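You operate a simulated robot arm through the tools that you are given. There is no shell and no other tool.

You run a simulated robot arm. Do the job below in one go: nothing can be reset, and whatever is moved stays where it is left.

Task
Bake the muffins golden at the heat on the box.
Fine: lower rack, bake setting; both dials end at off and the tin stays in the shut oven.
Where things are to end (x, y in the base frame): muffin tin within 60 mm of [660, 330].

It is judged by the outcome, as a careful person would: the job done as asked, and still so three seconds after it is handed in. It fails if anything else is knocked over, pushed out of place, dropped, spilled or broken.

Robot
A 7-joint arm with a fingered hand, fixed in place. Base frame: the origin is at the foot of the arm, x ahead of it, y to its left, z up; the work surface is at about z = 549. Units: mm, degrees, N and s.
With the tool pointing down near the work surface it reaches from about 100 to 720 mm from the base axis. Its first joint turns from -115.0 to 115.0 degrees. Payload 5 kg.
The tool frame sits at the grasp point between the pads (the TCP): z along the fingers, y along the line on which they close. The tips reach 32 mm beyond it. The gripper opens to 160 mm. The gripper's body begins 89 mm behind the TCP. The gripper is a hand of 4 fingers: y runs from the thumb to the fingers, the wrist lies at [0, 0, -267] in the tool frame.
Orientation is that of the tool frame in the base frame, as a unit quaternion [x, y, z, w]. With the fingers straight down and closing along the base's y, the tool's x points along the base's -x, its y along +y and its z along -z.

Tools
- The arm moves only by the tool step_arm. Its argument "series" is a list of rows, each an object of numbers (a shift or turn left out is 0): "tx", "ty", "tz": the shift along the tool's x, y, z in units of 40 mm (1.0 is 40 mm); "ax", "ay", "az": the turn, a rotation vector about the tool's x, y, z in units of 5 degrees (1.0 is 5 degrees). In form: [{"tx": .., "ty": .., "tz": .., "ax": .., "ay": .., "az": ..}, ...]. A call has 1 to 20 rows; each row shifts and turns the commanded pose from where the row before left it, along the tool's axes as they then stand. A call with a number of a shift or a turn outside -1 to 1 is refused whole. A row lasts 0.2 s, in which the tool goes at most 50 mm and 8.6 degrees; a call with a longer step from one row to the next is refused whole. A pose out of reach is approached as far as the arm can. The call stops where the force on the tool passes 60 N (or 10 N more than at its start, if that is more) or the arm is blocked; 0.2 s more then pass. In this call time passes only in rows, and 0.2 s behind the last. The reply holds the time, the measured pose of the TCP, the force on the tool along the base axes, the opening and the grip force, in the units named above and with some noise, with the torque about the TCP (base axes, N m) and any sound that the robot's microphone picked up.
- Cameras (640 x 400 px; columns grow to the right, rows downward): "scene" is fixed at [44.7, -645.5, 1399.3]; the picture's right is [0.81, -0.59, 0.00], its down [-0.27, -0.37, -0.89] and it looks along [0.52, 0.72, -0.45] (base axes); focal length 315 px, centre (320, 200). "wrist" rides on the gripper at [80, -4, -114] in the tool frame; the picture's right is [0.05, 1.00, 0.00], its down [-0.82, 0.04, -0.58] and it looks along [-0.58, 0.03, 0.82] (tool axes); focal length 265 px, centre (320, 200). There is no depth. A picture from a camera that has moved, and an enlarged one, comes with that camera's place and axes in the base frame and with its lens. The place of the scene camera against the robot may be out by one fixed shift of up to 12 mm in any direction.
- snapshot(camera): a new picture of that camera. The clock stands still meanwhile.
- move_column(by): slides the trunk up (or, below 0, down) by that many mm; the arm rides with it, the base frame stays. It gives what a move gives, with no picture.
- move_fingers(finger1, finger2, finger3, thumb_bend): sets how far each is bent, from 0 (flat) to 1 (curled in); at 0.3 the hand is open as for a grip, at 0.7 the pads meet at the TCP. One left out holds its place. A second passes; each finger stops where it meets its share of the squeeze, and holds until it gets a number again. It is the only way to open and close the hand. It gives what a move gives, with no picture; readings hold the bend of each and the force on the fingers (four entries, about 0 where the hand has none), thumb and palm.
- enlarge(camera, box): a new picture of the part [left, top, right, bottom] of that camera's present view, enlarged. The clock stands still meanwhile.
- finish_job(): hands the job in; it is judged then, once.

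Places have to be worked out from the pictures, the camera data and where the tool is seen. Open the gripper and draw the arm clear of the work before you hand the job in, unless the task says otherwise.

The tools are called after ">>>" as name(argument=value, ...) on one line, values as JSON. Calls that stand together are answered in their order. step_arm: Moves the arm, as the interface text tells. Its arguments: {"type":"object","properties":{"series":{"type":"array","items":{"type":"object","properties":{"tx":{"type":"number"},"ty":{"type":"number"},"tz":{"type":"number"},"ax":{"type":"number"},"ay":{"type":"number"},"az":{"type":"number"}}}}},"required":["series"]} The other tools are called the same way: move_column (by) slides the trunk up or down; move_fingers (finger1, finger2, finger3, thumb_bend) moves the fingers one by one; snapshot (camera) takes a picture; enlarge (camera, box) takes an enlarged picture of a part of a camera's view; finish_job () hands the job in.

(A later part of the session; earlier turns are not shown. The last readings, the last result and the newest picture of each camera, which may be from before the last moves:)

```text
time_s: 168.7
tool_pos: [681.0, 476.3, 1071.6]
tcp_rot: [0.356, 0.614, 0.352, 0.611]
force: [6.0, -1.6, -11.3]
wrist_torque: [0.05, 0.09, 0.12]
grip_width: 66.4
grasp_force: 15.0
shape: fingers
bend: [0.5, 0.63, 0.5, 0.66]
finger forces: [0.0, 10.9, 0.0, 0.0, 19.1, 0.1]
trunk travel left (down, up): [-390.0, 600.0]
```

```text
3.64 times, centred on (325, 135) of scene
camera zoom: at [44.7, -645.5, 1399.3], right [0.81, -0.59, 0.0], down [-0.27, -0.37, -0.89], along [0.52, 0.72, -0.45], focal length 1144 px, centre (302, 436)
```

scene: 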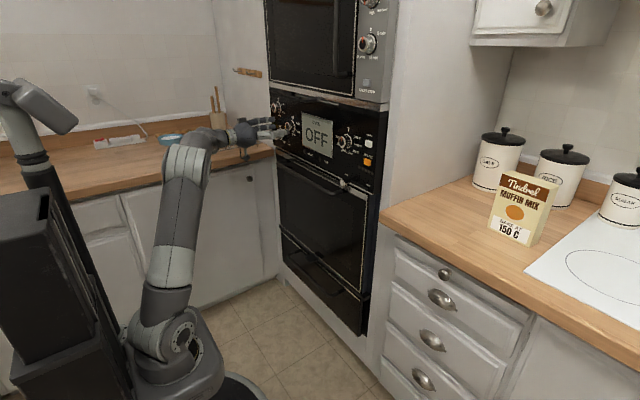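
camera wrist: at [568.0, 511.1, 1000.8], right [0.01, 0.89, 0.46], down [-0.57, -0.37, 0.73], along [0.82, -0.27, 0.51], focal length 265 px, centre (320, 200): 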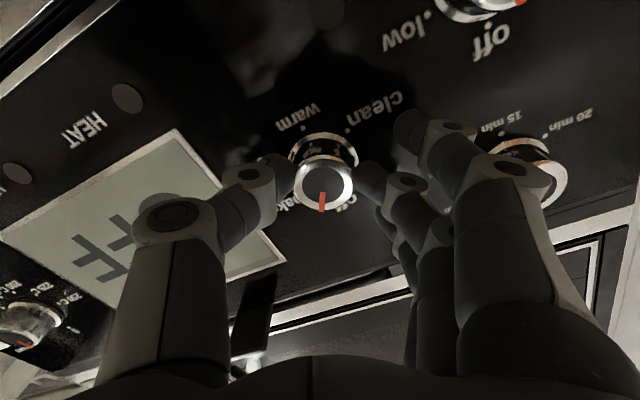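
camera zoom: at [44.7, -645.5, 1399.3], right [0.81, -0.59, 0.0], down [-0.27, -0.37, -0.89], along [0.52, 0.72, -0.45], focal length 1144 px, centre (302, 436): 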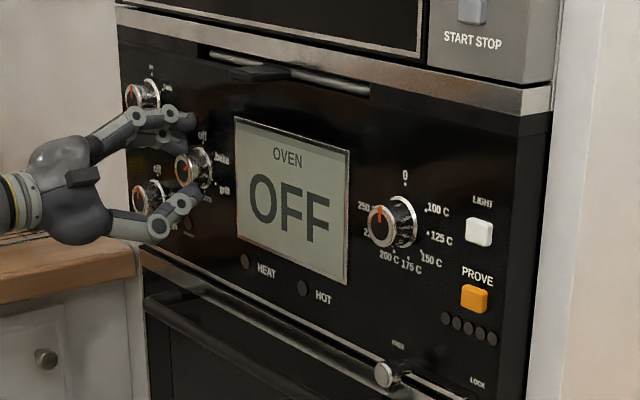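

The pointer is at about "bake"; the display still says OFF with temperature 0. I'll release and check the pointer.

>>> move_fingers(finger2=0.5, thumb_bend=0.5)

>>> step_arm(series=[{"tz": -0.6}, {"tz": -0.6}, {"tz": -0.6}, {"tx": 0}])

>>> enlarge(camera="wrist", box=[220, 60, 420, 190])

>>> enlarge(camera="scene", box=[260, 90, 350, 160])

```text
time_s: 169.7
tool_pos: [680.0, 474.5, 1072.0]
tcp_rot: [0.356, 0.613, 0.352, 0.612]
force: [0.5, -0.2, -0.6]
wrist_torque: [0.03, -0.02, -0.01]
grip_width: 91.0
grasp_force: 0.0
shape: fingers
bend: [0.5, 0.5, 0.5, 0.5]
finger forces: [0.0, 0.1, 0.0, 0.0, 0.1, 0.0]
trunk travel left (down, up): [-390.0, 600.0]
```

```text
time_s: 170.7
tool_pos: [607.1, 475.3, 1072.9]
tcp_rot: [0.356, 0.613, 0.351, 0.612]
force: [-0.3, 0.3, -0.9]
wrist_torque: [0.02, 0.0, 0.02]
grip_width: 90.8
grasp_force: 0.0
shape: fingers
bend: [0.5, 0.5, 0.5, 0.5]
finger forces: [0.0, 0.1, 0.0, 0.0, 0.0, 0.0]
trunk travel left (down, up): [-390.0, 600.0]
```

```text
3.08 times, centred on (320, 125) of wrist
camera zoom: at [493.6, 543.5, 1029.1], right [0.01, 0.54, 0.84], down [-0.58, -0.68, 0.45], along [0.82, -0.49, 0.31], focal length 817 px, centre (320, 431)
```

zoom: 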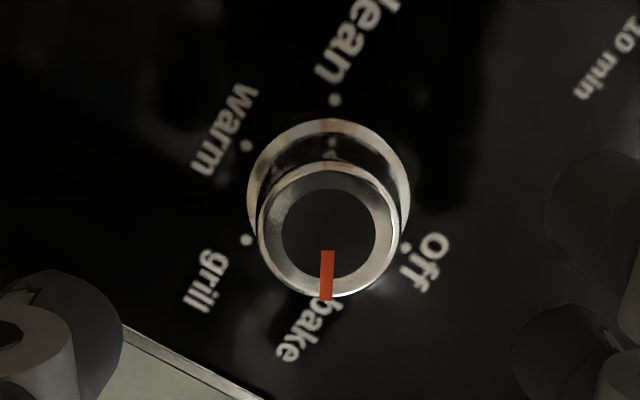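

```text
5.71 times, centred on (305, 125) of scene
camera zoom: at [44.7, -645.5, 1399.3], right [0.81, -0.59, 0.0], down [-0.27, -0.37, -0.89], along [0.52, 0.72, -0.45], focal length 1799 px, centre (406, 629)
```

zoom: 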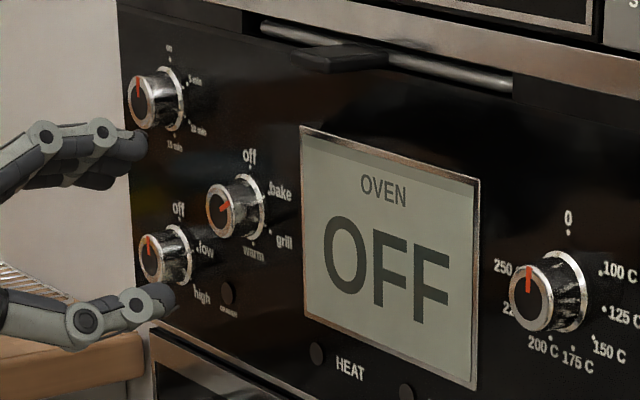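

The pointer sits exactly at bake. Now to the temperature dial at about (y=127, z=1095): I'll traverse in front of the panel with tips around x≈660.

>>> step_arm(series=[{"tz": 0.4}, {"tx": -0.78, "ty": -0.387}, {"tx": -0.78, "ty": -0.387}, {"tx": -0.78, "ty": -0.387}, {"tx": -0.78, "ty": -0.387}, {"tx": -0.78, "ty": -0.387}, {"tx": -0.78, "ty": -0.387}, {"tx": -0.78, "ty": -0.387}, {"tx": -0.78, "ty": -0.387}, {"tx": -0.78, "ty": -0.387}, {"tx": -0.78, "ty": -0.387}, {"tx": 0}])

>>> snapshot(camera="scene")

>>> snapshot(camera="wrist")

```text
time_s: 173.4
tool_pos: [632.0, 132.5, 1052.4]
tcp_rot: [0.36, 0.643, 0.331, 0.589]
force: [0.0, 0.4, 1.3]
wrist_torque: [0.02, 0.06, -0.03]
grip_width: 91.2
grasp_force: 0.0
shape: fingers
bend: [0.5, 0.5, 0.5, 0.5]
finger forces: [0.0, 0.1, 0.0, 0.0, 0.1, 0.0]
trunk travel left (down, up): [-390.0, 600.0]
stopped in row 12: the arm was blocked; the commanded pose is now the measured one
```

```text
taken
```

scene: 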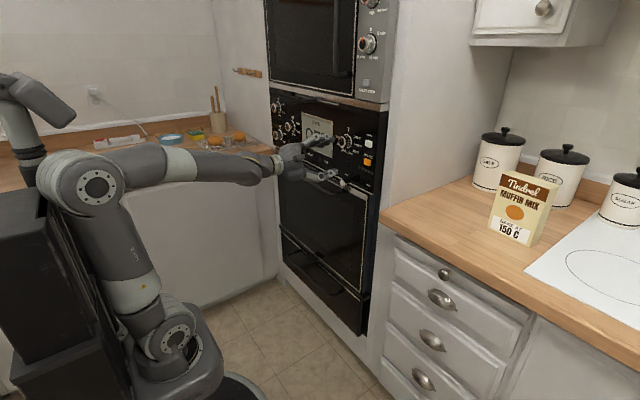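

```text
taken
camera wrist: at [516.0, 197.8, 1017.7], right [0.07, 0.57, 0.82], down [-0.53, -0.67, 0.51], along [0.84, -0.47, 0.26], focal length 265 px, centre (320, 200)
```

wrist: 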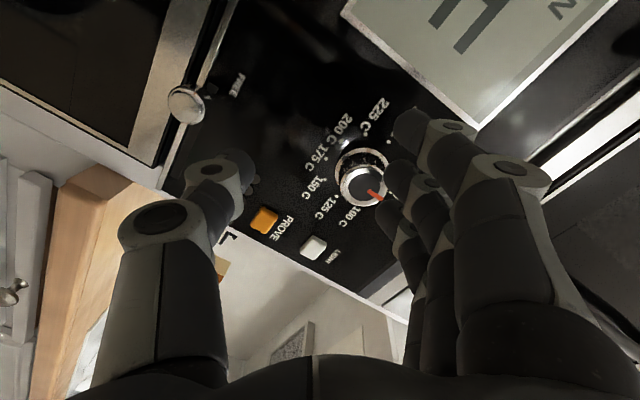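

The elbow met its fold limit near the trunk. Raising the hand relative to the trunk eases that, so I'll go up about 60 mm with a small orientation fix.

>>> step_arm(series=[{"tx": -0.19, "ty": 0.32, "ax": -0.28, "ay": -0.17, "az": 0.1}, {"tx": -0.19, "ty": 0.32, "ax": -0.28, "ay": -0.17, "az": 0.1}, {"tx": -0.19, "ty": 0.32, "ax": -0.28, "ay": -0.17, "az": 0.1}, {"tx": -0.19, "ty": 0.32}, {"tx": 0}])

```text
time_s: 174.7
tool_pos: [640.4, 138.4, 1101.0]
tcp_rot: [0.352, 0.623, 0.353, 0.603]
force: [-0.1, -0.4, 0.6]
wrist_torque: [0.05, 0.05, -0.02]
grip_width: 91.1
grasp_force: 0.0
shape: fingers
bend: [0.5, 0.5, 0.5, 0.5]
finger forces: [0.0, 0.0, 0.0, 0.0, 0.0, 0.0]
trunk travel left (down, up): [-390.0, 600.0]
```

That worked: (640,138,1101). Now I'll roll back to 0° to see the dial clearly.

>>> step_arm(series=[{"az": -1}, {"az": -1}, {"az": -1}, {"az": -1}, {"az": -1}, {"az": -1}, {"az": -1}, {"az": -1}, {"az": -1}, {"az": -1}, {"az": -1}, {"az": -1}, {"tx": 0}])

>>> snapshot(camera="wrist")

```text
time_s: 177.7
tool_pos: [660.1, 119.9, 1073.4]
tcp_rot: [0.015, 0.726, 0.011, 0.687]
force: [-0.9, 0.0, -0.9]
wrist_torque: [0.01, -0.02, 0.01]
grip_width: 91.1
grasp_force: 0.0
shape: fingers
bend: [0.5, 0.5, 0.5, 0.5]
finger forces: [0.0, 0.1, 0.0, 0.1, 0.0, 0.0]
trunk travel left (down, up): [-390.0, 600.0]
stopped in row 13: the arm was blocked; the commanded pose is now the measured one
```

```text
taken
camera wrist: at [543.5, 118.5, 999.7], right [0.0, 1.0, -0.02], down [-0.53, 0.02, 0.85], along [0.85, 0.0, 0.53], focal length 265 px, centre (320, 200)
```

wrist: 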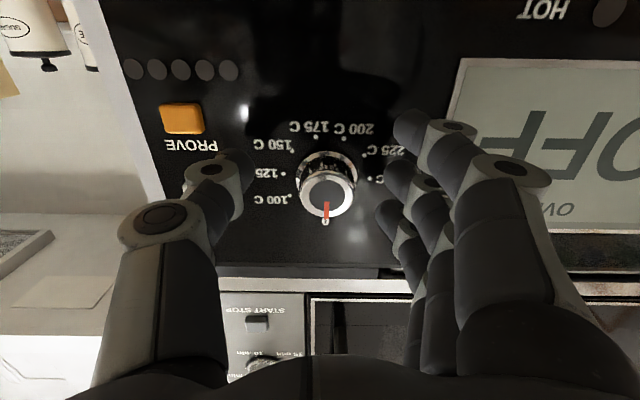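

Rolling pulled the hand toward its limit again. I'll back off slightly, lift the arm about 110 mm, then lower the trunk by 110 mm so that the arm is more extended at dial height.

>>> step_arm(series=[{"tz": -0.4, "tx": -0.3}, {"tx": -0.75}, {"tx": -0.75}, {"tx": -0.75}, {"tx": -0.6}, {"tx": 0}])

>>> snapshot(camera="scene")

```text
time_s: 179.1
tool_pos: [657.2, 108.7, 1161.5]
tcp_rot: [0.019, 0.734, 0.006, 0.679]
force: [0.9, 1.0, 1.0]
wrist_torque: [0.01, 0.0, -0.02]
grip_width: 91.5
grasp_force: 0.1
shape: fingers
bend: [0.5, 0.5, 0.5, 0.5]
finger forces: [0.0, 0.1, 0.1, 0.0, 0.1, 0.0]
out of reach, approached as far as the arm can: row 4, 5
trunk travel left (down, up): [-390.0, 600.0]
```

```text
taken
```

scene: 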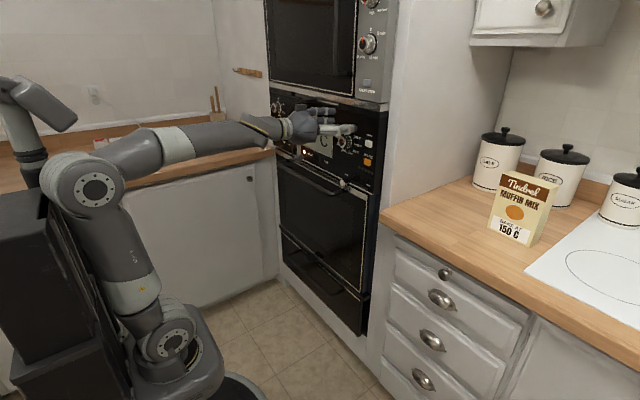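

Something on the panel seems to have lit up; I'll zoom in on the display and lamps.

>>> enlarge(camera="scene", box=[260, 90, 390, 190])

>>> snapshot(camera="wrist")

```text
4.00 times, centred on (325, 140) of scene
camera zoom: at [44.7, -645.5, 1399.3], right [0.81, -0.59, 0.0], down [-0.27, -0.37, -0.89], along [0.52, 0.72, -0.45], focal length 1259 px, centre (300, 440)
```

zoom: 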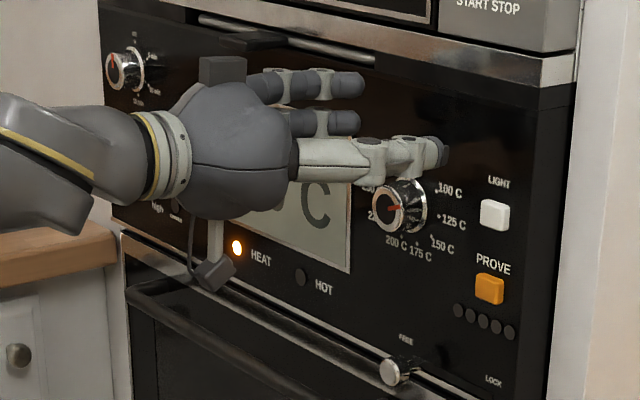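

```text
taken
camera wrist: at [537.6, 108.7, 1090.8], right [0.01, 1.0, -0.02], down [-0.51, 0.02, 0.86], along [0.86, 0.0, 0.51], focal length 265 px, centre (320, 200)
```

wrist: 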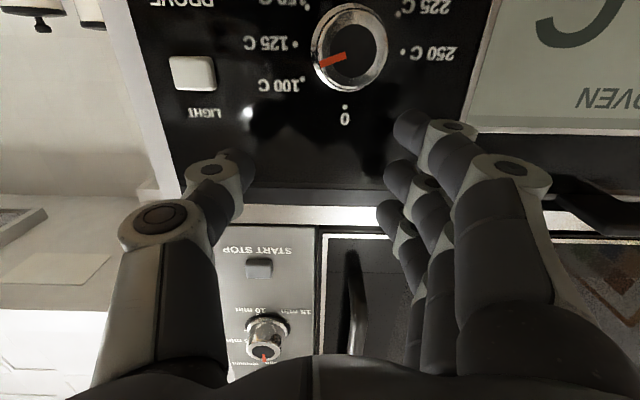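

The hand brushed the temperature dial earlier: it now points to roughly 110 C, and the HEAT lamp is on. I'll centre over it (y≈123) and then bring the hand down via the trunk to finish setting it to 150 C.

>>> step_arm(series=[{"ty": 0.35}, {"tx": 0}])

```text
time_s: 179.7
tool_pos: [644.8, 125.8, 1177.2]
tcp_rot: [0.016, 0.724, 0.011, 0.689]
force: [0.4, -3.0, -0.3]
wrist_torque: [-0.01, 0.0, 0.19]
grip_width: 91.2
grasp_force: 0.1
shape: fingers
bend: [0.5, 0.5, 0.5, 0.5]
finger forces: [0.0, 0.0, 0.0, 0.0, 0.0, 0.1]
trunk travel left (down, up): [-390.0, 600.0]
```

Now (645,126,1177) with the tips in front of the dial faces. Lower the trunk 84 mm to dial height.

>>> move_column(by=-84)

>>> snapshot(camera="wrist")

>>> enlarge(camera="scene", box=[260, 90, 390, 190])

```text
time_s: 180.8
tool_pos: [647.5, 130.2, 1089.7]
tcp_rot: [0.014, 0.727, 0.009, 0.687]
force: [-0.9, -0.4, -0.2]
wrist_torque: [-0.01, -0.02, 0.01]
grip_width: 91.2
grasp_force: 0.1
shape: fingers
bend: [0.5, 0.5, 0.5, 0.5]
finger forces: [0.0, 0.1, 0.1, 0.0, 0.0, 0.1]
trunk travel left (down, up): [-306.0, 684.0]
```

```text
taken
camera wrist: at [530.1, 128.4, 1016.8], right [0.0, 1.0, -0.02], down [-0.53, 0.02, 0.85], along [0.85, 0.01, 0.53], focal length 265 px, centre (320, 200)
```

wrist: 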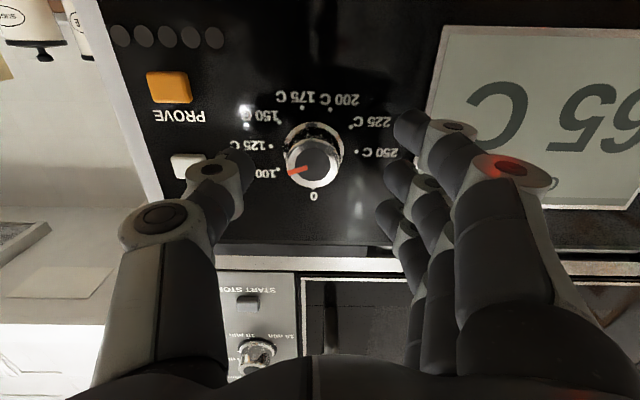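

```text
4.00 times, centred on (325, 140) of scene
camera zoom: at [44.7, -645.5, 1399.3], right [0.81, -0.59, 0.0], down [-0.27, -0.37, -0.89], along [0.52, 0.72, -0.45], focal length 1259 px, centre (300, 440)
```

zoom: 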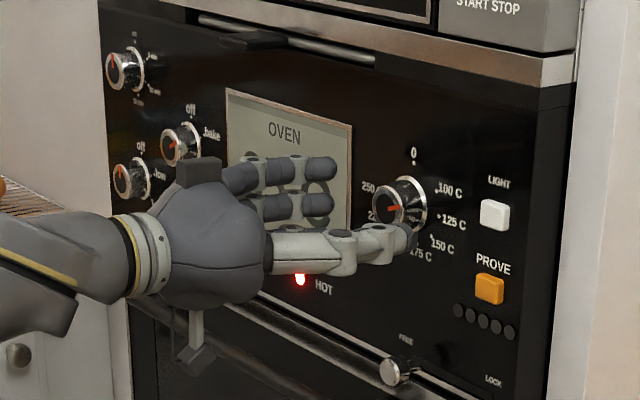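

The oven is already warming (display ~65 C, HOT lamp lit). I'll correct orientation/centering and test a +65° roll here in front of the dial.

>>> step_arm(series=[{"tx": -0.115, "ty": -0.075, "ay": -0.6, "az": -0.2}, {"tx": 0}, {"az": 1}, {"az": 1}, {"az": 1}, {"az": 1}, {"az": 1}, {"az": 1}, {"az": 1}, {"az": 1}, {"az": 1}, {"az": 1}, {"az": 1}, {"az": 1}, {"az": 1}, {"tx": 0}])

>>> snapshot(camera="wrist")

```text
time_s: 184.4
tool_pos: [660.4, 124.1, 1074.5]
tcp_rot: [0.394, 0.603, 0.373, 0.584]
force: [-0.2, 1.4, 0.4]
wrist_torque: [-0.02, 0.01, 0.0]
grip_width: 91.0
grasp_force: 0.0
shape: fingers
bend: [0.5, 0.5, 0.5, 0.5]
finger forces: [0.0, 0.0, 0.0, 0.1, 0.1, 0.1]
trunk travel left (down, up): [-306.0, 684.0]
stopped in row 16: the arm was blocked; the commanded pose is now the measured one
```

```text
taken
camera wrist: at [547.0, 196.7, 1042.9], right [0.04, 0.46, 0.89], down [-0.57, -0.72, 0.4], along [0.82, -0.52, 0.23], focal length 265 px, centre (320, 200)
```

wrist: 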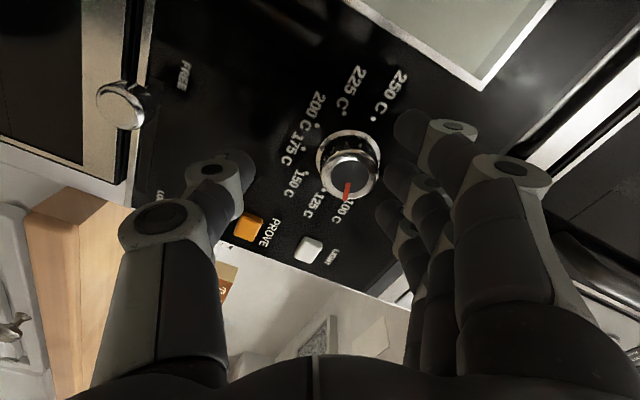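

The elbow is still leaning into its own column, so the pose drifts. I'll back away from the dial, raise the arm, and lower the trunk more, so that the arm reaches up-forward.

>>> step_arm(series=[{"tz": -0.4}, {"tz": -0.4, "tx": -0.1, "ty": 0.25}, {"tx": -0.3, "ty": 0.7}, {"tx": -0.3, "ty": 0.7}, {"tx": -0.3, "ty": 0.7}, {"tx": 0}])

>>> snapshot(camera="scene")

```text
time_s: 185.8
tool_pos: [640.7, 133.3, 1169.6]
tcp_rot: [0.394, 0.61, 0.369, 0.581]
force: [0.0, 0.0, 0.4]
wrist_torque: [0.0, 0.02, 0.0]
grip_width: 91.4
grasp_force: 0.0
shape: fingers
bend: [0.5, 0.5, 0.5, 0.5]
finger forces: [0.0, 0.0, 0.0, 0.1, 0.0, 0.1]
trunk travel left (down, up): [-306.0, 684.0]
```

```text
taken
```

scene: 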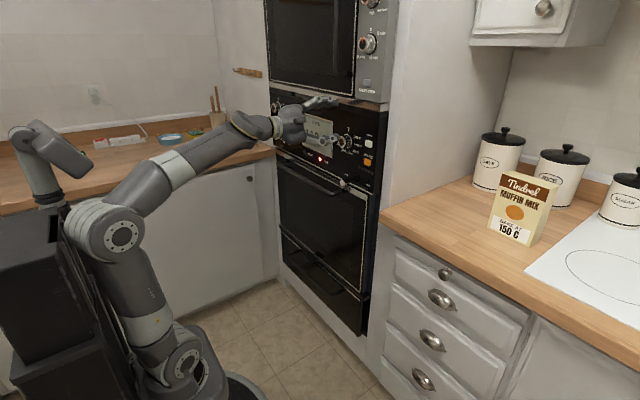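

Better posture. Arm up another 75 mm, then trunk down 150 mm.

>>> step_arm(series=[{"tx": -0.3, "ty": 0.7}, {"tx": -0.3, "ty": 0.7}, {"tx": -0.15, "ty": 0.35}, {"tx": 0}])

>>> move_column(by=-150)

>>> snapshot(camera="wrist")

>>> snapshot(camera="scene")

```text
time_s: 186.8
tool_pos: [635.5, 128.8, 1256.2]
tcp_rot: [0.393, 0.602, 0.374, 0.586]
force: [0.1, 1.1, -0.2]
wrist_torque: [0.03, -0.03, -0.01]
grip_width: 91.4
grasp_force: 0.0
shape: fingers
bend: [0.5, 0.5, 0.5, 0.5]
finger forces: [0.0, 0.1, 0.0, 0.0, 0.1, 0.1]
trunk travel left (down, up): [-306.0, 684.0]
```

```text
time_s: 188.6
tool_pos: [635.3, 127.9, 1106.3]
tcp_rot: [0.394, 0.602, 0.374, 0.585]
force: [0.1, -0.5, -0.2]
wrist_torque: [0.0, -0.02, 0.0]
grip_width: 91.5
grasp_force: 0.0
shape: fingers
bend: [0.5, 0.5, 0.5, 0.5]
finger forces: [0.0, 0.1, 0.0, 0.1, 0.0, 0.0]
trunk travel left (down, up): [-156.0, 834.0]
```

```text
taken
camera wrist: at [521.7, 200.8, 1073.8], right [0.04, 0.46, 0.89], down [-0.57, -0.72, 0.39], along [0.82, -0.52, 0.23], focal length 265 px, centre (320, 200)
```

wrist: 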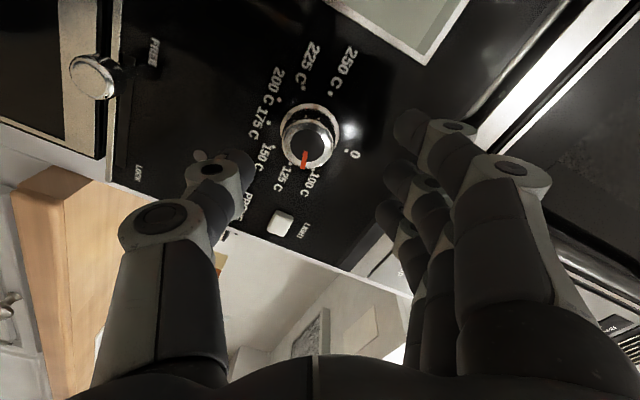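

```text
taken
```

scene: 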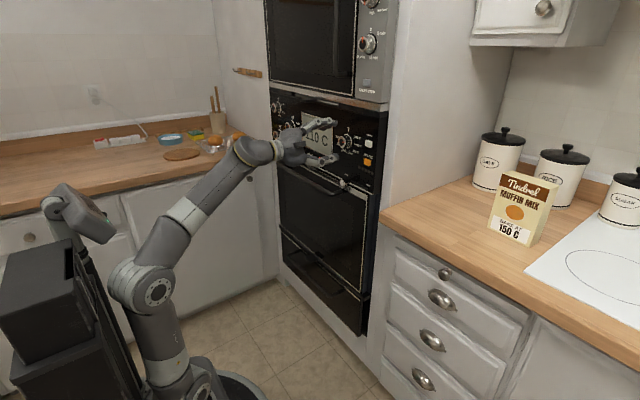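

The arm posture is now good; the display reads about 110 C. I'll fix the small tilt and roll back to about 5° in front of the dial.

>>> step_arm(series=[{"ax": -0.42}, {"az": -1}, {"az": -1}, {"az": -1}, {"az": -1}, {"az": -1}, {"az": -1}, {"az": -1}, {"az": -1}, {"az": -1}, {"az": -1}, {"az": -1}, {"az": -1}, {"tx": 0}])

>>> snapshot(camera="wrist")

>>> enlarge(camera="scene", box=[260, 90, 390, 190])

```text
time_s: 191.6
tool_pos: [628.6, 173.3, 1034.1]
tcp_rot: [0.041, 0.701, 0.037, 0.711]
force: [1.0, -0.2, -0.4]
wrist_torque: [0.02, -0.03, 0.01]
grip_width: 91.7
grasp_force: 0.1
shape: fingers
bend: [0.5, 0.5, 0.5, 0.5]
finger forces: [0.0, 0.0, 0.1, 0.1, 0.0, 0.0]
out of reach, approached as far as the arm can: row 10, 11, 12, 13
trunk travel left (down, up): [-156.0, 834.0]
```

```text
taken
camera wrist: at [516.6, 179.1, 953.0], right [0.0, 1.0, 0.06], down [-0.59, -0.04, 0.81], along [0.81, -0.04, 0.59], focal length 265 px, centre (320, 200)
```

wrist: 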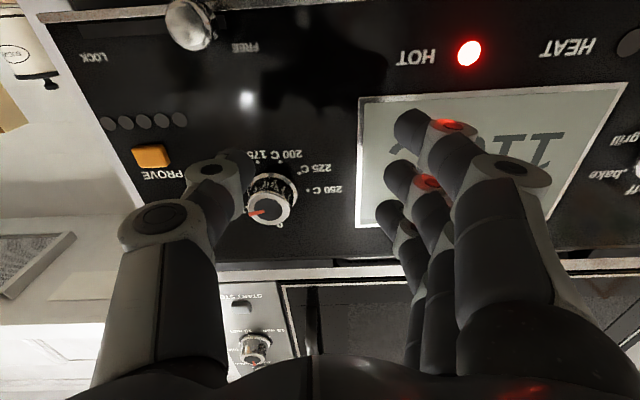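

```text
4.00 times, centred on (325, 140) of scene
camera zoom: at [44.7, -645.5, 1399.3], right [0.81, -0.59, 0.0], down [-0.27, -0.37, -0.89], along [0.52, 0.72, -0.45], focal length 1259 px, centre (300, 440)
```

zoom: 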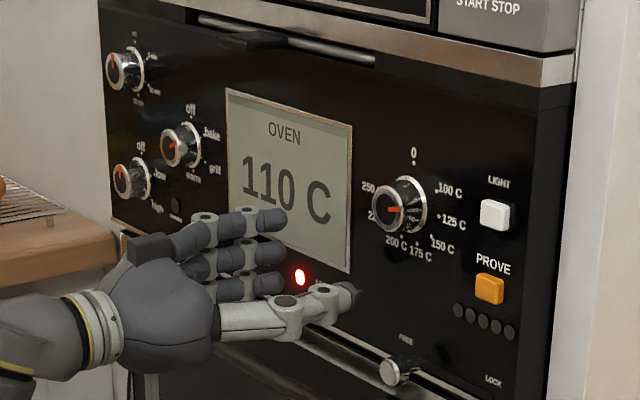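

Roll below about 15° isn't reachable here; but the range upward is. I'll go to roll ≈20°, which should bring the hand back in front of the dial.

>>> step_arm(series=[{"az": 0.9}, {"az": 0.9}, {"az": 0.9}, {"tx": 0}, {"tx": 0}])

>>> snapshot(camera="wrist")

```text
time_s: 192.8
tool_pos: [629.2, 174.2, 1034.2]
tcp_rot: [0.117, 0.698, 0.12, 0.696]
force: [-0.1, 0.2, 0.1]
wrist_torque: [-0.06, -0.01, 0.03]
grip_width: 91.3
grasp_force: 0.1
shape: fingers
bend: [0.5, 0.5, 0.5, 0.5]
finger forces: [0.0, 0.0, 0.0, 0.1, 0.0, 0.0]
trunk travel left (down, up): [-156.0, 834.0]
```

```text
taken
camera wrist: at [514.6, 196.3, 958.1], right [0.0, 0.96, 0.28], down [-0.57, -0.23, 0.78], along [0.82, -0.16, 0.55], focal length 265 px, centre (320, 200)
```

wrist: 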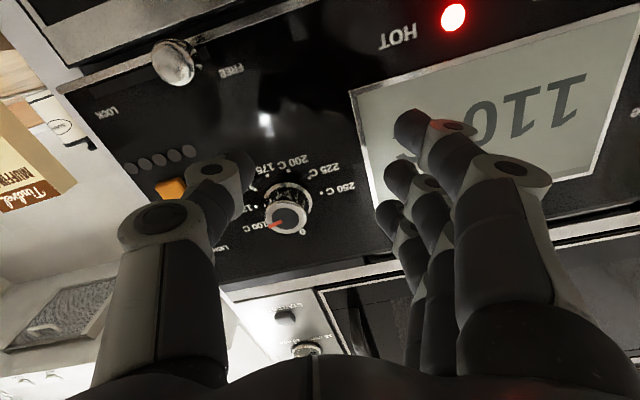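

Roll is now 19°. Move to in front of the dial at (640,125,1094).

>>> step_arm(series=[{"tx": -0.606, "ty": -0.223, "tz": 0.09}, {"tx": -0.606, "ty": -0.223, "tz": 0.09}, {"tx": -0.606, "ty": -0.223, "tz": 0.09}, {"tx": 0}])

>>> snapshot(camera="wrist")

```text
time_s: 193.8
tool_pos: [640.5, 137.3, 1080.7]
tcp_rot: [0.12, 0.694, 0.121, 0.699]
force: [0.1, 0.4, -0.4]
wrist_torque: [0.02, 0.03, 0.02]
grip_width: 91.3
grasp_force: 0.1
shape: fingers
bend: [0.5, 0.5, 0.5, 0.5]
finger forces: [0.0, 0.0, 0.0, 0.1, 0.1, 0.0]
out of reach, approached as far as the arm can: row 3
trunk travel left (down, up): [-156.0, 834.0]
```

```text
taken
camera wrist: at [527.2, 160.1, 1003.5], right [0.0, 0.96, 0.29], down [-0.58, -0.23, 0.78], along [0.81, -0.17, 0.56], focal length 265 px, centre (320, 200)
```

wrist: 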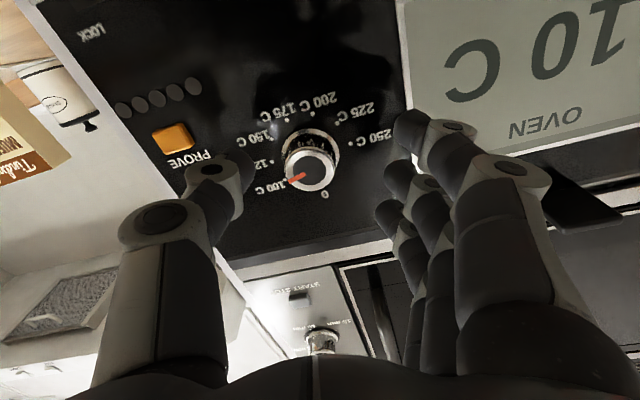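

At roll 19° it just misses. I'll roll to 30° and re-centre on the dial (127,1093).

>>> step_arm(series=[{"az": 1}, {"az": 1}, {"tx": -0.2, "ty": -0.05}, {"tx": -0.2, "ty": -0.05}, {"tx": 0}])

>>> snapshot(camera="wrist")

```text
time_s: 195.0
tool_pos: [641.1, 124.4, 1094.1]
tcp_rot: [0.177, 0.685, 0.181, 0.683]
force: [0.6, -0.7, -1.2]
wrist_torque: [-0.01, 0.04, 0.04]
grip_width: 91.3
grasp_force: 0.1
shape: fingers
bend: [0.5, 0.5, 0.5, 0.5]
finger forces: [0.0, 0.0, 0.1, 0.1, 0.0, 0.1]
trunk travel left (down, up): [-156.0, 834.0]
```

```text
taken
camera wrist: at [525.8, 159.0, 1022.0], right [0.0, 0.9, 0.44], down [-0.57, -0.36, 0.73], along [0.82, -0.25, 0.52], focal length 265 px, centre (320, 200)
```

wrist: 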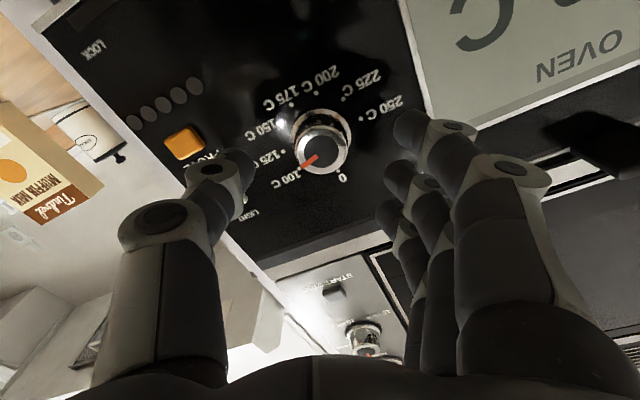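

Perfectly centred, pointer at about 75° (110 C). 150 C needs +55°. I'll test the roll in the air first to make sure that 84° is reachable.

>>> step_arm(series=[{"az": 1}, {"az": 1}, {"az": 1}, {"az": 1}, {"az": 1}, {"az": 1}, {"az": 1}, {"az": 1}, {"az": 1}, {"az": 1}, {"az": 1}, {"tx": 0}])

```text
time_s: 197.6
tool_pos: [640.2, 123.4, 1092.9]
tcp_rot: [0.474, 0.526, 0.475, 0.523]
force: [-0.5, 0.3, 0.7]
wrist_torque: [-0.02, 0.01, 0.01]
grip_width: 91.2
grasp_force: 0.1
shape: fingers
bend: [0.5, 0.5, 0.5, 0.5]
finger forces: [0.0, 0.0, 0.1, 0.0, 0.0, 0.0]
trunk travel left (down, up): [-156.0, 834.0]
```

The full roll works without drift. Roll back, advance to x≈681, and pinch the dial.

>>> step_arm(series=[{"az": -1}, {"az": -1}, {"az": -1}, {"az": -1}, {"az": -1}, {"az": -1}, {"az": -1}, {"az": -1}, {"az": -1}, {"az": -1}, {"az": -1}, {"tz": 0.34}, {"tz": 0.34}, {"tz": 0.34}, {"tx": 0}])

>>> snapshot(camera="wrist")

```text
time_s: 200.8
tool_pos: [680.1, 124.9, 1093.6]
tcp_rot: [0.177, 0.685, 0.181, 0.683]
force: [-0.3, -0.3, -0.1]
wrist_torque: [-0.01, 0.02, -0.01]
grip_width: 91.1
grasp_force: 0.0
shape: fingers
bend: [0.5, 0.5, 0.5, 0.5]
finger forces: [0.1, 0.0, 0.0, 0.0, 0.1, 0.0]
trunk travel left (down, up): [-156.0, 834.0]
```

```text
taken
camera wrist: at [565.8, 158.9, 1022.3], right [0.0, 0.9, 0.44], down [-0.57, -0.36, 0.73], along [0.82, -0.25, 0.52], focal length 265 px, centre (320, 200)
```

wrist: 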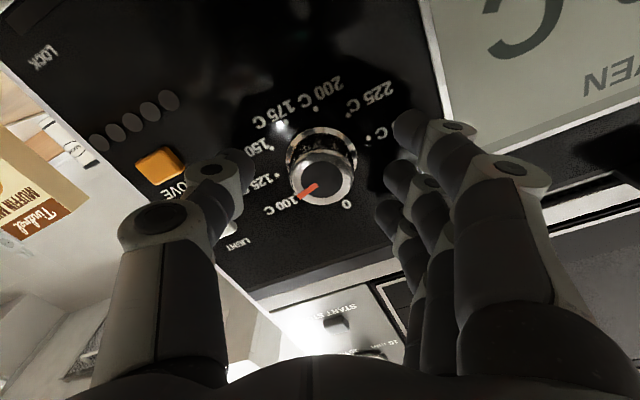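

Centred on the dial. Pinch with thumb and middle finger.

>>> move_fingers(finger2=0.8, thumb_bend=0.8)

>>> step_arm(series=[{"az": 1}, {"az": 1}, {"az": 1}, {"az": 1}, {"az": 1}, {"az": 1}, {"az": 1}, {"az": 1}, {"az": 1}, {"az": 1}, {"tx": 0}])

>>> enlarge(camera="wrist", box=[200, 70, 440, 230])

>>> enlarge(camera="scene", box=[260, 90, 390, 190])

```text
time_s: 201.8
tool_pos: [680.2, 122.2, 1092.3]
tcp_rot: [0.179, 0.685, 0.179, 0.683]
force: [3.5, -14.4, -10.4]
wrist_torque: [-0.02, 0.16, -0.1]
grip_width: 65.6
grasp_force: 16.4
shape: fingers
bend: [0.5, 0.63, 0.5, 0.66]
finger forces: [0.1, 9.5, 0.0, 0.1, 24.7, 0.0]
trunk travel left (down, up): [-156.0, 834.0]
```

```text
time_s: 204.2
tool_pos: [681.9, 125.2, 1091.5]
tcp_rot: [0.451, 0.547, 0.452, 0.542]
force: [-0.2, -2.8, -20.3]
wrist_torque: [0.02, 0.3, -0.02]
grip_width: 66.3
grasp_force: 18.3
shape: fingers
bend: [0.5, 0.63, 0.5, 0.66]
finger forces: [0.0, 9.0, 0.1, 0.1, 27.3, 0.0]
trunk travel left (down, up): [-156.0, 834.0]
```

```text
2.50 times, centred on (320, 150) of wrist
camera zoom: at [567.0, 202.1, 1074.0], right [0.0, 0.24, 0.97], down [-0.57, -0.8, 0.2], along [0.82, -0.56, 0.13], focal length 664 px, centre (320, 325)
```

zoom: 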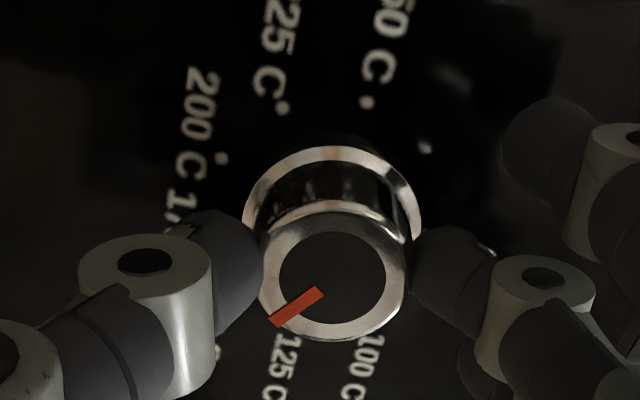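

```text
4.00 times, centred on (325, 140) of scene
camera zoom: at [44.7, -645.5, 1399.3], right [0.81, -0.59, 0.0], down [-0.27, -0.37, -0.89], along [0.52, 0.72, -0.45], focal length 1259 px, centre (300, 440)
```

zoom: 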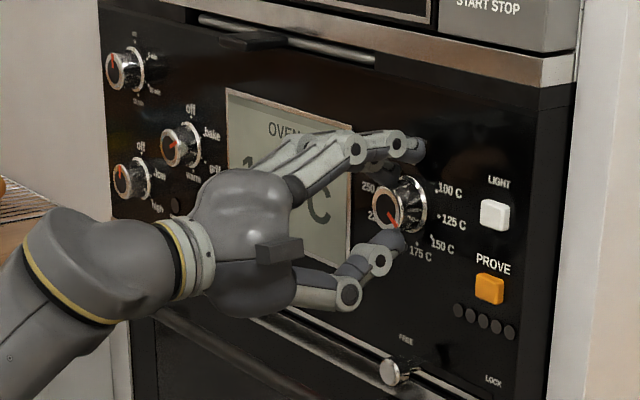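

The dial turned with the hand to about 126°. A further 4° then release and read the setting.

>>> step_arm(series=[{"az": 0.8}, {"tx": 0}])

>>> move_fingers(finger2=0.5, thumb_bend=0.5)

>>> step_arm(series=[{"tz": -0.5}, {"tz": -0.5}, {"tx": 0}])

>>> enlarge(camera="wrist", box=[200, 50, 440, 210])

>>> enlarge(camera="scene", box=[260, 90, 390, 190])

```text
time_s: 204.8
tool_pos: [680.6, 126.6, 1091.9]
tcp_rot: [0.469, 0.531, 0.471, 0.526]
force: [-1.4, 0.1, -19.5]
wrist_torque: [0.01, 0.28, 0.05]
grip_width: 66.0
grasp_force: 17.5
shape: fingers
bend: [0.5, 0.63, 0.5, 0.66]
finger forces: [0.1, 9.4, 0.0, 0.0, 26.6, 0.0]
trunk travel left (down, up): [-156.0, 834.0]
```

```text
time_s: 205.8
tool_pos: [678.5, 124.0, 1093.6]
tcp_rot: [0.469, 0.53, 0.471, 0.527]
force: [-0.1, 0.7, -0.4]
wrist_torque: [0.01, 0.01, 0.01]
grip_width: 90.6
grasp_force: 0.0
shape: fingers
bend: [0.5, 0.5, 0.5, 0.5]
finger forces: [0.0, 0.0, 0.1, 0.0, 0.0, 0.0]
trunk travel left (down, up): [-156.0, 834.0]
```

```text
time_s: 206.6
tool_pos: [640.8, 123.9, 1094.6]
tcp_rot: [0.469, 0.53, 0.472, 0.526]
force: [0.8, -0.4, 0.8]
wrist_torque: [0.0, 0.01, 0.01]
grip_width: 90.7
grasp_force: 0.1
shape: fingers
bend: [0.5, 0.5, 0.5, 0.5]
finger forces: [0.0, 0.0, 0.0, 0.1, 0.1, 0.0]
trunk travel left (down, up): [-156.0, 834.0]
```

```text
2.50 times, centred on (320, 130) of wrist
camera zoom: at [525.5, 201.9, 1081.1], right [0.0, 0.17, 0.99], down [-0.57, -0.81, 0.14], along [0.82, -0.57, 0.1], focal length 664 px, centre (320, 375)
```

zoom: 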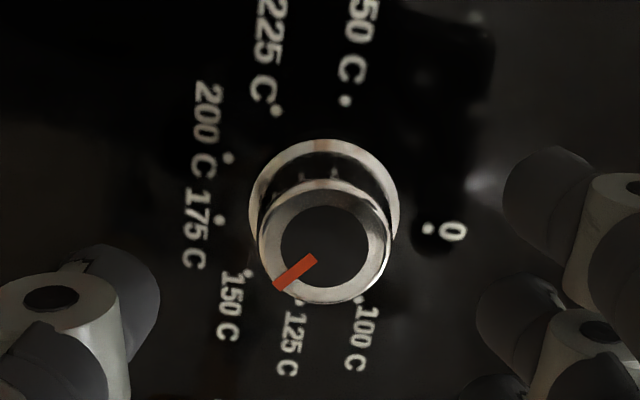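

```text
4.00 times, centred on (325, 140) of scene
camera zoom: at [44.7, -645.5, 1399.3], right [0.81, -0.59, 0.0], down [-0.27, -0.37, -0.89], along [0.52, 0.72, -0.45], focal length 1259 px, centre (300, 440)
```

zoom: 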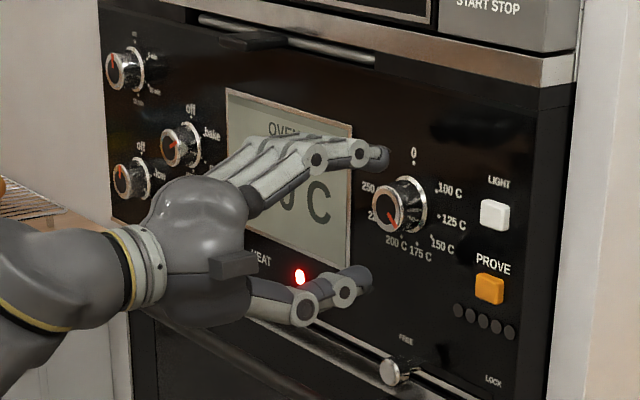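

The pointer reads very near 150. I'll pull the hand back and to the left to read the display.

>>> step_arm(series=[{"tz": -0.5, "ty": 0.4}, {"ty": 0.8}, {"ty": 0.8}, {"ty": 0.8}, {"ty": 0.8}, {"tx": 0}])

>>> enlarge(camera="scene", box=[260, 90, 390, 190])

```text
time_s: 208.0
tool_pos: [619.7, 144.8, 1233.1]
tcp_rot: [0.467, 0.532, 0.47, 0.528]
force: [0.1, 1.3, -0.9]
wrist_torque: [0.02, -0.02, -0.03]
grip_width: 90.9
grasp_force: 0.0
shape: fingers
bend: [0.5, 0.5, 0.5, 0.5]
finger forces: [0.1, 0.0, 0.0, 0.0, 0.0, 0.0]
out of reach, approached as far as the arm can: row 5
trunk travel left (down, up): [-156.0, 834.0]
```

```text
4.00 times, centred on (325, 140) of scene
camera zoom: at [44.7, -645.5, 1399.3], right [0.81, -0.59, 0.0], down [-0.27, -0.37, -0.89], along [0.52, 0.72, -0.45], focal length 1259 px, centre (300, 440)
```

zoom: 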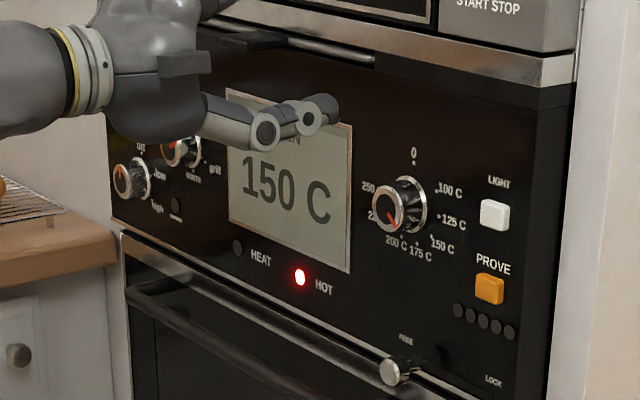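

Display reads 150 C, HEAT has cut out and HOT is lit: the oven is at temperature. Let me see whether the muffins can be seen through the door glass.

>>> enlarge(camera="scene", box=[270, 150, 380, 300])

>>> snapshot(camera="wrist")

```text
2.67 times, centred on (325, 225) of scene
camera zoom: at [44.7, -645.5, 1399.3], right [0.81, -0.59, 0.0], down [-0.27, -0.37, -0.89], along [0.52, 0.72, -0.45], focal length 839 px, centre (307, 133)
```

zoom: 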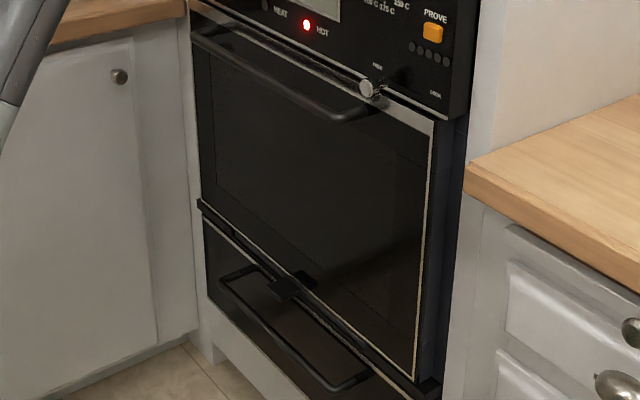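

```text
taken
camera wrist: at [504.0, 222.7, 1219.0], right [0.0, 0.17, 0.98], down [-0.57, -0.81, 0.14], along [0.82, -0.56, 0.1], focal length 265 px, centre (320, 200)
```

wrist: 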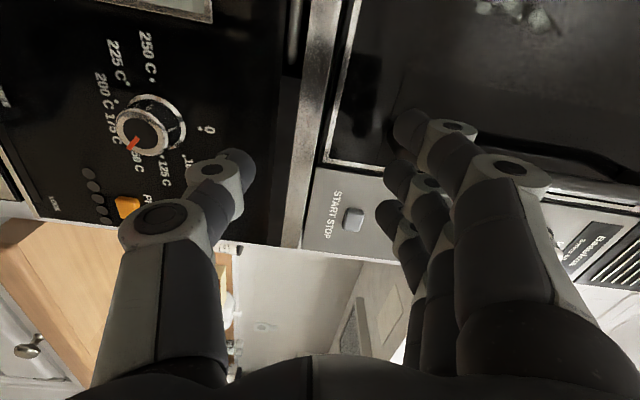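

The glass is dark without the oven light. I'll use the LIGHT button (about y=25, z=1108) to watch the muffins: fold the outer fingers, line up in front of it.

>>> move_fingers(finger1=0.95, finger2=0.71, finger3=0.95, thumb_bend=0.7)

>>> step_arm(series=[{"tx": -0.53, "ty": -0.68}, {"tx": -0.53, "ty": -0.68}, {"tx": -0.53, "ty": -0.68}, {"tx": -0.53, "ty": -0.68}, {"tx": -0.53, "ty": -0.68}, {"tx": 0}])

>>> snapshot(camera="wrist")

>>> enlarge(camera="scene", box=[260, 90, 390, 190])

```text
time_s: 209.0
tool_pos: [618.0, 144.1, 1232.6]
tcp_rot: [0.467, 0.531, 0.47, 0.528]
force: [0.0, 0.3, 0.0]
wrist_torque: [0.03, -0.01, -0.01]
grip_width: 41.2
grasp_force: 0.1
shape: fingers
bend: [0.95, 0.71, 0.95, 0.7]
finger forces: [0.1, 0.0, 0.1, 0.1, 0.1, 0.1]
trunk travel left (down, up): [-156.0, 834.0]
```

```text
time_s: 210.4
tool_pos: [636.0, 29.1, 1096.1]
tcp_rot: [0.47, 0.541, 0.46, 0.524]
force: [0.8, 0.3, -0.2]
wrist_torque: [0.03, -0.02, -0.01]
grip_width: 41.3
grasp_force: 0.0
shape: fingers
bend: [0.95, 0.71, 0.95, 0.7]
finger forces: [0.0, 0.0, 0.0, 0.0, 0.1, 0.0]
trunk travel left (down, up): [-156.0, 834.0]
```

```text
taken
camera wrist: at [521.6, 107.2, 1084.3], right [0.03, 0.19, 0.98], down [-0.57, -0.8, 0.17], along [0.82, -0.57, 0.08], focal length 265 px, centre (320, 200)
```

wrist: 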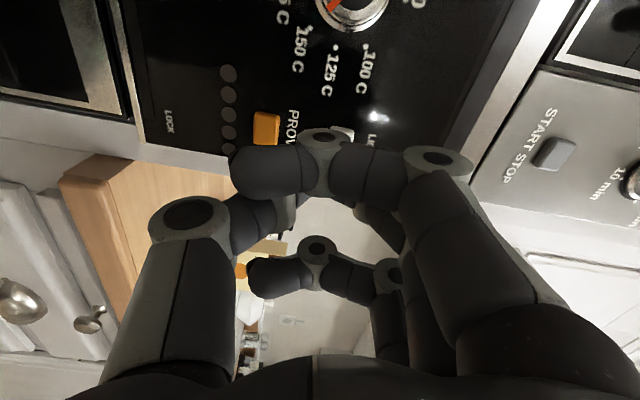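

```text
4.00 times, centred on (325, 140) of scene
camera zoom: at [44.7, -645.5, 1399.3], right [0.81, -0.59, 0.0], down [-0.27, -0.37, -0.89], along [0.52, 0.72, -0.45], focal length 1259 px, centre (300, 440)
```

zoom: 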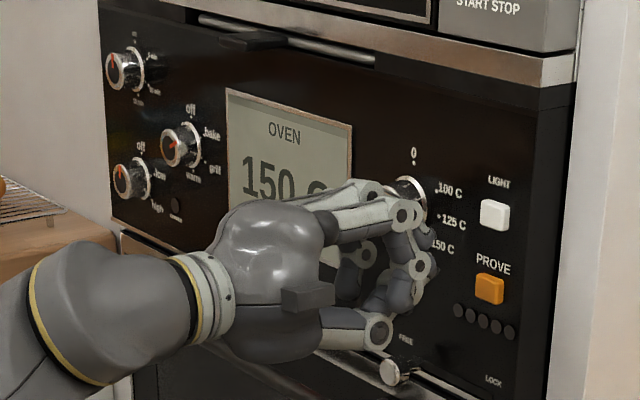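

LIGHT button is at about (33,1110). I'll rise 14 mm and advance gently until contact.

>>> step_arm(series=[{"tx": 0.05, "ty": 0.36}, {"tz": 0.4}, {"tz": 0.3}, {"tx": 0}])

>>> enlarge(camera="scene", box=[310, 100, 390, 170])

```text
time_s: 211.4
tool_pos: [648.5, 23.9, 1125.3]
tcp_rot: [0.469, 0.53, 0.47, 0.527]
force: [-0.5, 0.3, -0.1]
wrist_torque: [0.0, 0.0, -0.01]
grip_width: 41.1
grasp_force: 0.1
shape: fingers
bend: [0.95, 0.71, 0.95, 0.7]
finger forces: [0.1, 0.0, 0.1, 0.0, 0.1, 0.0]
trunk travel left (down, up): [-156.0, 834.0]
```

```text
5.71 times, centred on (350, 135) of scene
camera zoom: at [44.7, -645.5, 1399.3], right [0.81, -0.59, 0.0], down [-0.27, -0.37, -0.89], along [0.52, 0.72, -0.45], focal length 1799 px, centre (149, 571)
```

zoom: 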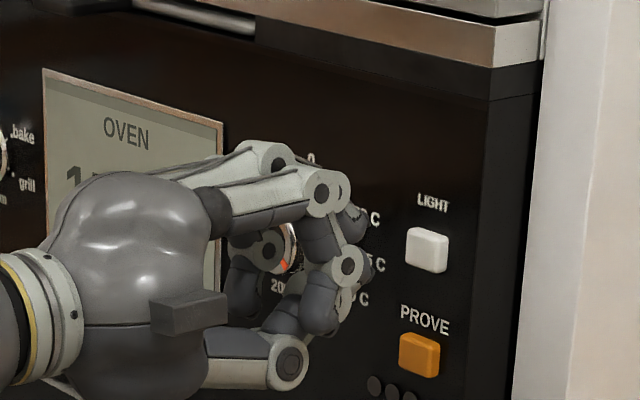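

Position drifted slightly (24,1125). Correct to (33,1110), then advance.

>>> step_arm(series=[{"tx": 0.27, "ty": -0.345}, {"tz": 0.3}, {"tx": 0}])

>>> snapshot(camera="wrist")

>>> enlarge(camera="scene", box=[310, 100, 390, 170])

```text
time_s: 212.2
tool_pos: [659.1, 33.7, 1109.0]
tcp_rot: [0.469, 0.53, 0.47, 0.527]
force: [-0.2, 0.2, -0.4]
wrist_torque: [0.01, -0.03, 0.02]
grip_width: 41.1
grasp_force: 0.1
shape: fingers
bend: [0.95, 0.71, 0.95, 0.7]
finger forces: [0.1, 0.0, 0.0, 0.0, 0.0, 0.0]
trunk travel left (down, up): [-156.0, 834.0]
```

```text
taken
camera wrist: at [544.9, 111.8, 1096.4], right [0.0, 0.17, 0.99], down [-0.57, -0.81, 0.14], along [0.82, -0.57, 0.1], focal length 265 px, centre (320, 200)
```

wrist: 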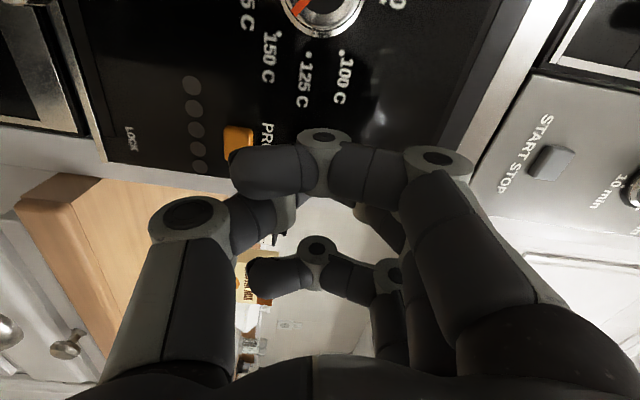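

```text
5.71 times, centred on (350, 135) of scene
camera zoom: at [44.7, -645.5, 1399.3], right [0.81, -0.59, 0.0], down [-0.27, -0.37, -0.89], along [0.52, 0.72, -0.45], focal length 1799 px, centre (149, 571)
```

zoom: 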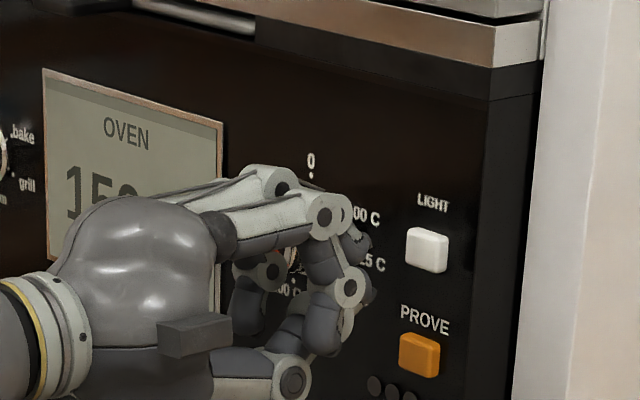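

Lined up (PROVE projects where predicted, so LIGHT should be dead ahead). Advance in small steps until contact.

>>> step_arm(series=[{"tz": 0.15}, {"tz": 0.15}, {"tx": 0}])

>>> step_arm(series=[{"tz": 0.12}, {"tx": 0}])

>>> enlarge(camera="scene", box=[310, 100, 390, 170])

```text
time_s: 213.0
tool_pos: [670.6, 33.4, 1108.6]
tcp_rot: [0.469, 0.53, 0.471, 0.527]
force: [0.1, -0.2, 0.5]
wrist_torque: [-0.01, 0.0, 0.03]
grip_width: 41.2
grasp_force: 0.1
shape: fingers
bend: [0.95, 0.71, 0.95, 0.7]
finger forces: [0.1, 0.1, 0.1, 0.0, 0.0, 0.0]
trunk travel left (down, up): [-156.0, 834.0]
```

```text
time_s: 213.6
tool_pos: [676.7, 34.1, 1109.6]
tcp_rot: [0.469, 0.53, 0.471, 0.527]
force: [-0.5, 0.2, 0.4]
wrist_torque: [0.05, 0.0, 0.02]
grip_width: 41.3
grasp_force: 0.1
shape: fingers
bend: [0.95, 0.71, 0.95, 0.7]
finger forces: [0.0, 0.0, 0.0, 0.0, 0.0, 0.0]
trunk travel left (down, up): [-156.0, 834.0]
```

```text
5.71 times, centred on (350, 135) of scene
camera zoom: at [44.7, -645.5, 1399.3], right [0.81, -0.59, 0.0], down [-0.27, -0.37, -0.89], along [0.52, 0.72, -0.45], focal length 1799 px, centre (149, 571)
```

zoom: 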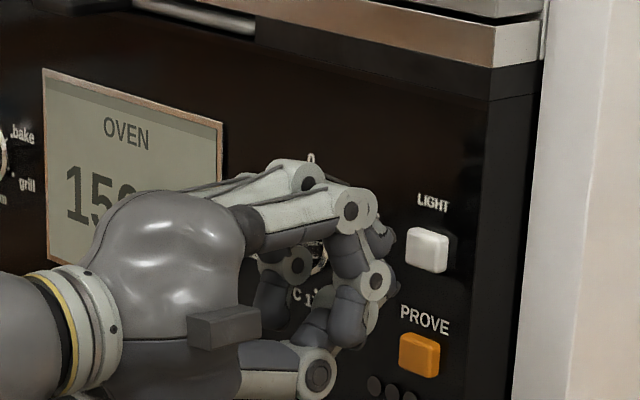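

No contact yet at tip x≈708. A few more millimetres.

>>> step_arm(series=[{"tz": 0.1}, {"tx": 0}])

>>> step_arm(series=[{"tz": 0.1}, {"tx": 0}])

>>> enlarge(camera="scene", box=[310, 100, 390, 170])

```text
time_s: 214.2
tool_pos: [679.3, 34.4, 1110.0]
tcp_rot: [0.469, 0.53, 0.471, 0.527]
force: [0.0, -0.5, -0.2]
wrist_torque: [0.02, 0.02, -0.01]
grip_width: 41.3
grasp_force: 0.1
shape: fingers
bend: [0.95, 0.71, 0.95, 0.7]
finger forces: [0.1, 0.0, 0.0, 0.0, 0.0, 0.0]
trunk travel left (down, up): [-156.0, 834.0]
```

```text
time_s: 214.8
tool_pos: [683.7, 33.7, 1108.9]
tcp_rot: [0.468, 0.53, 0.472, 0.527]
force: [0.4, 0.8, 0.0]
wrist_torque: [0.0, 0.0, -0.01]
grip_width: 41.2
grasp_force: 0.1
shape: fingers
bend: [0.95, 0.71, 0.95, 0.7]
finger forces: [0.0, 0.1, 0.0, 0.1, 0.0, 0.0]
trunk travel left (down, up): [-156.0, 834.0]
```

```text
5.71 times, centred on (350, 135) of scene
camera zoom: at [44.7, -645.5, 1399.3], right [0.81, -0.59, 0.0], down [-0.27, -0.37, -0.89], along [0.52, 0.72, -0.45], focal length 1799 px, centre (149, 571)
```

zoom: 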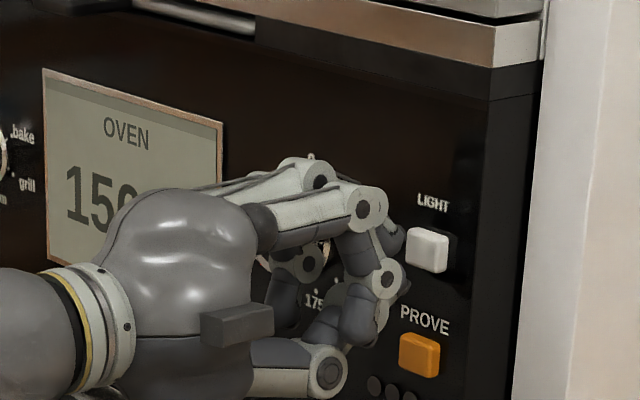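

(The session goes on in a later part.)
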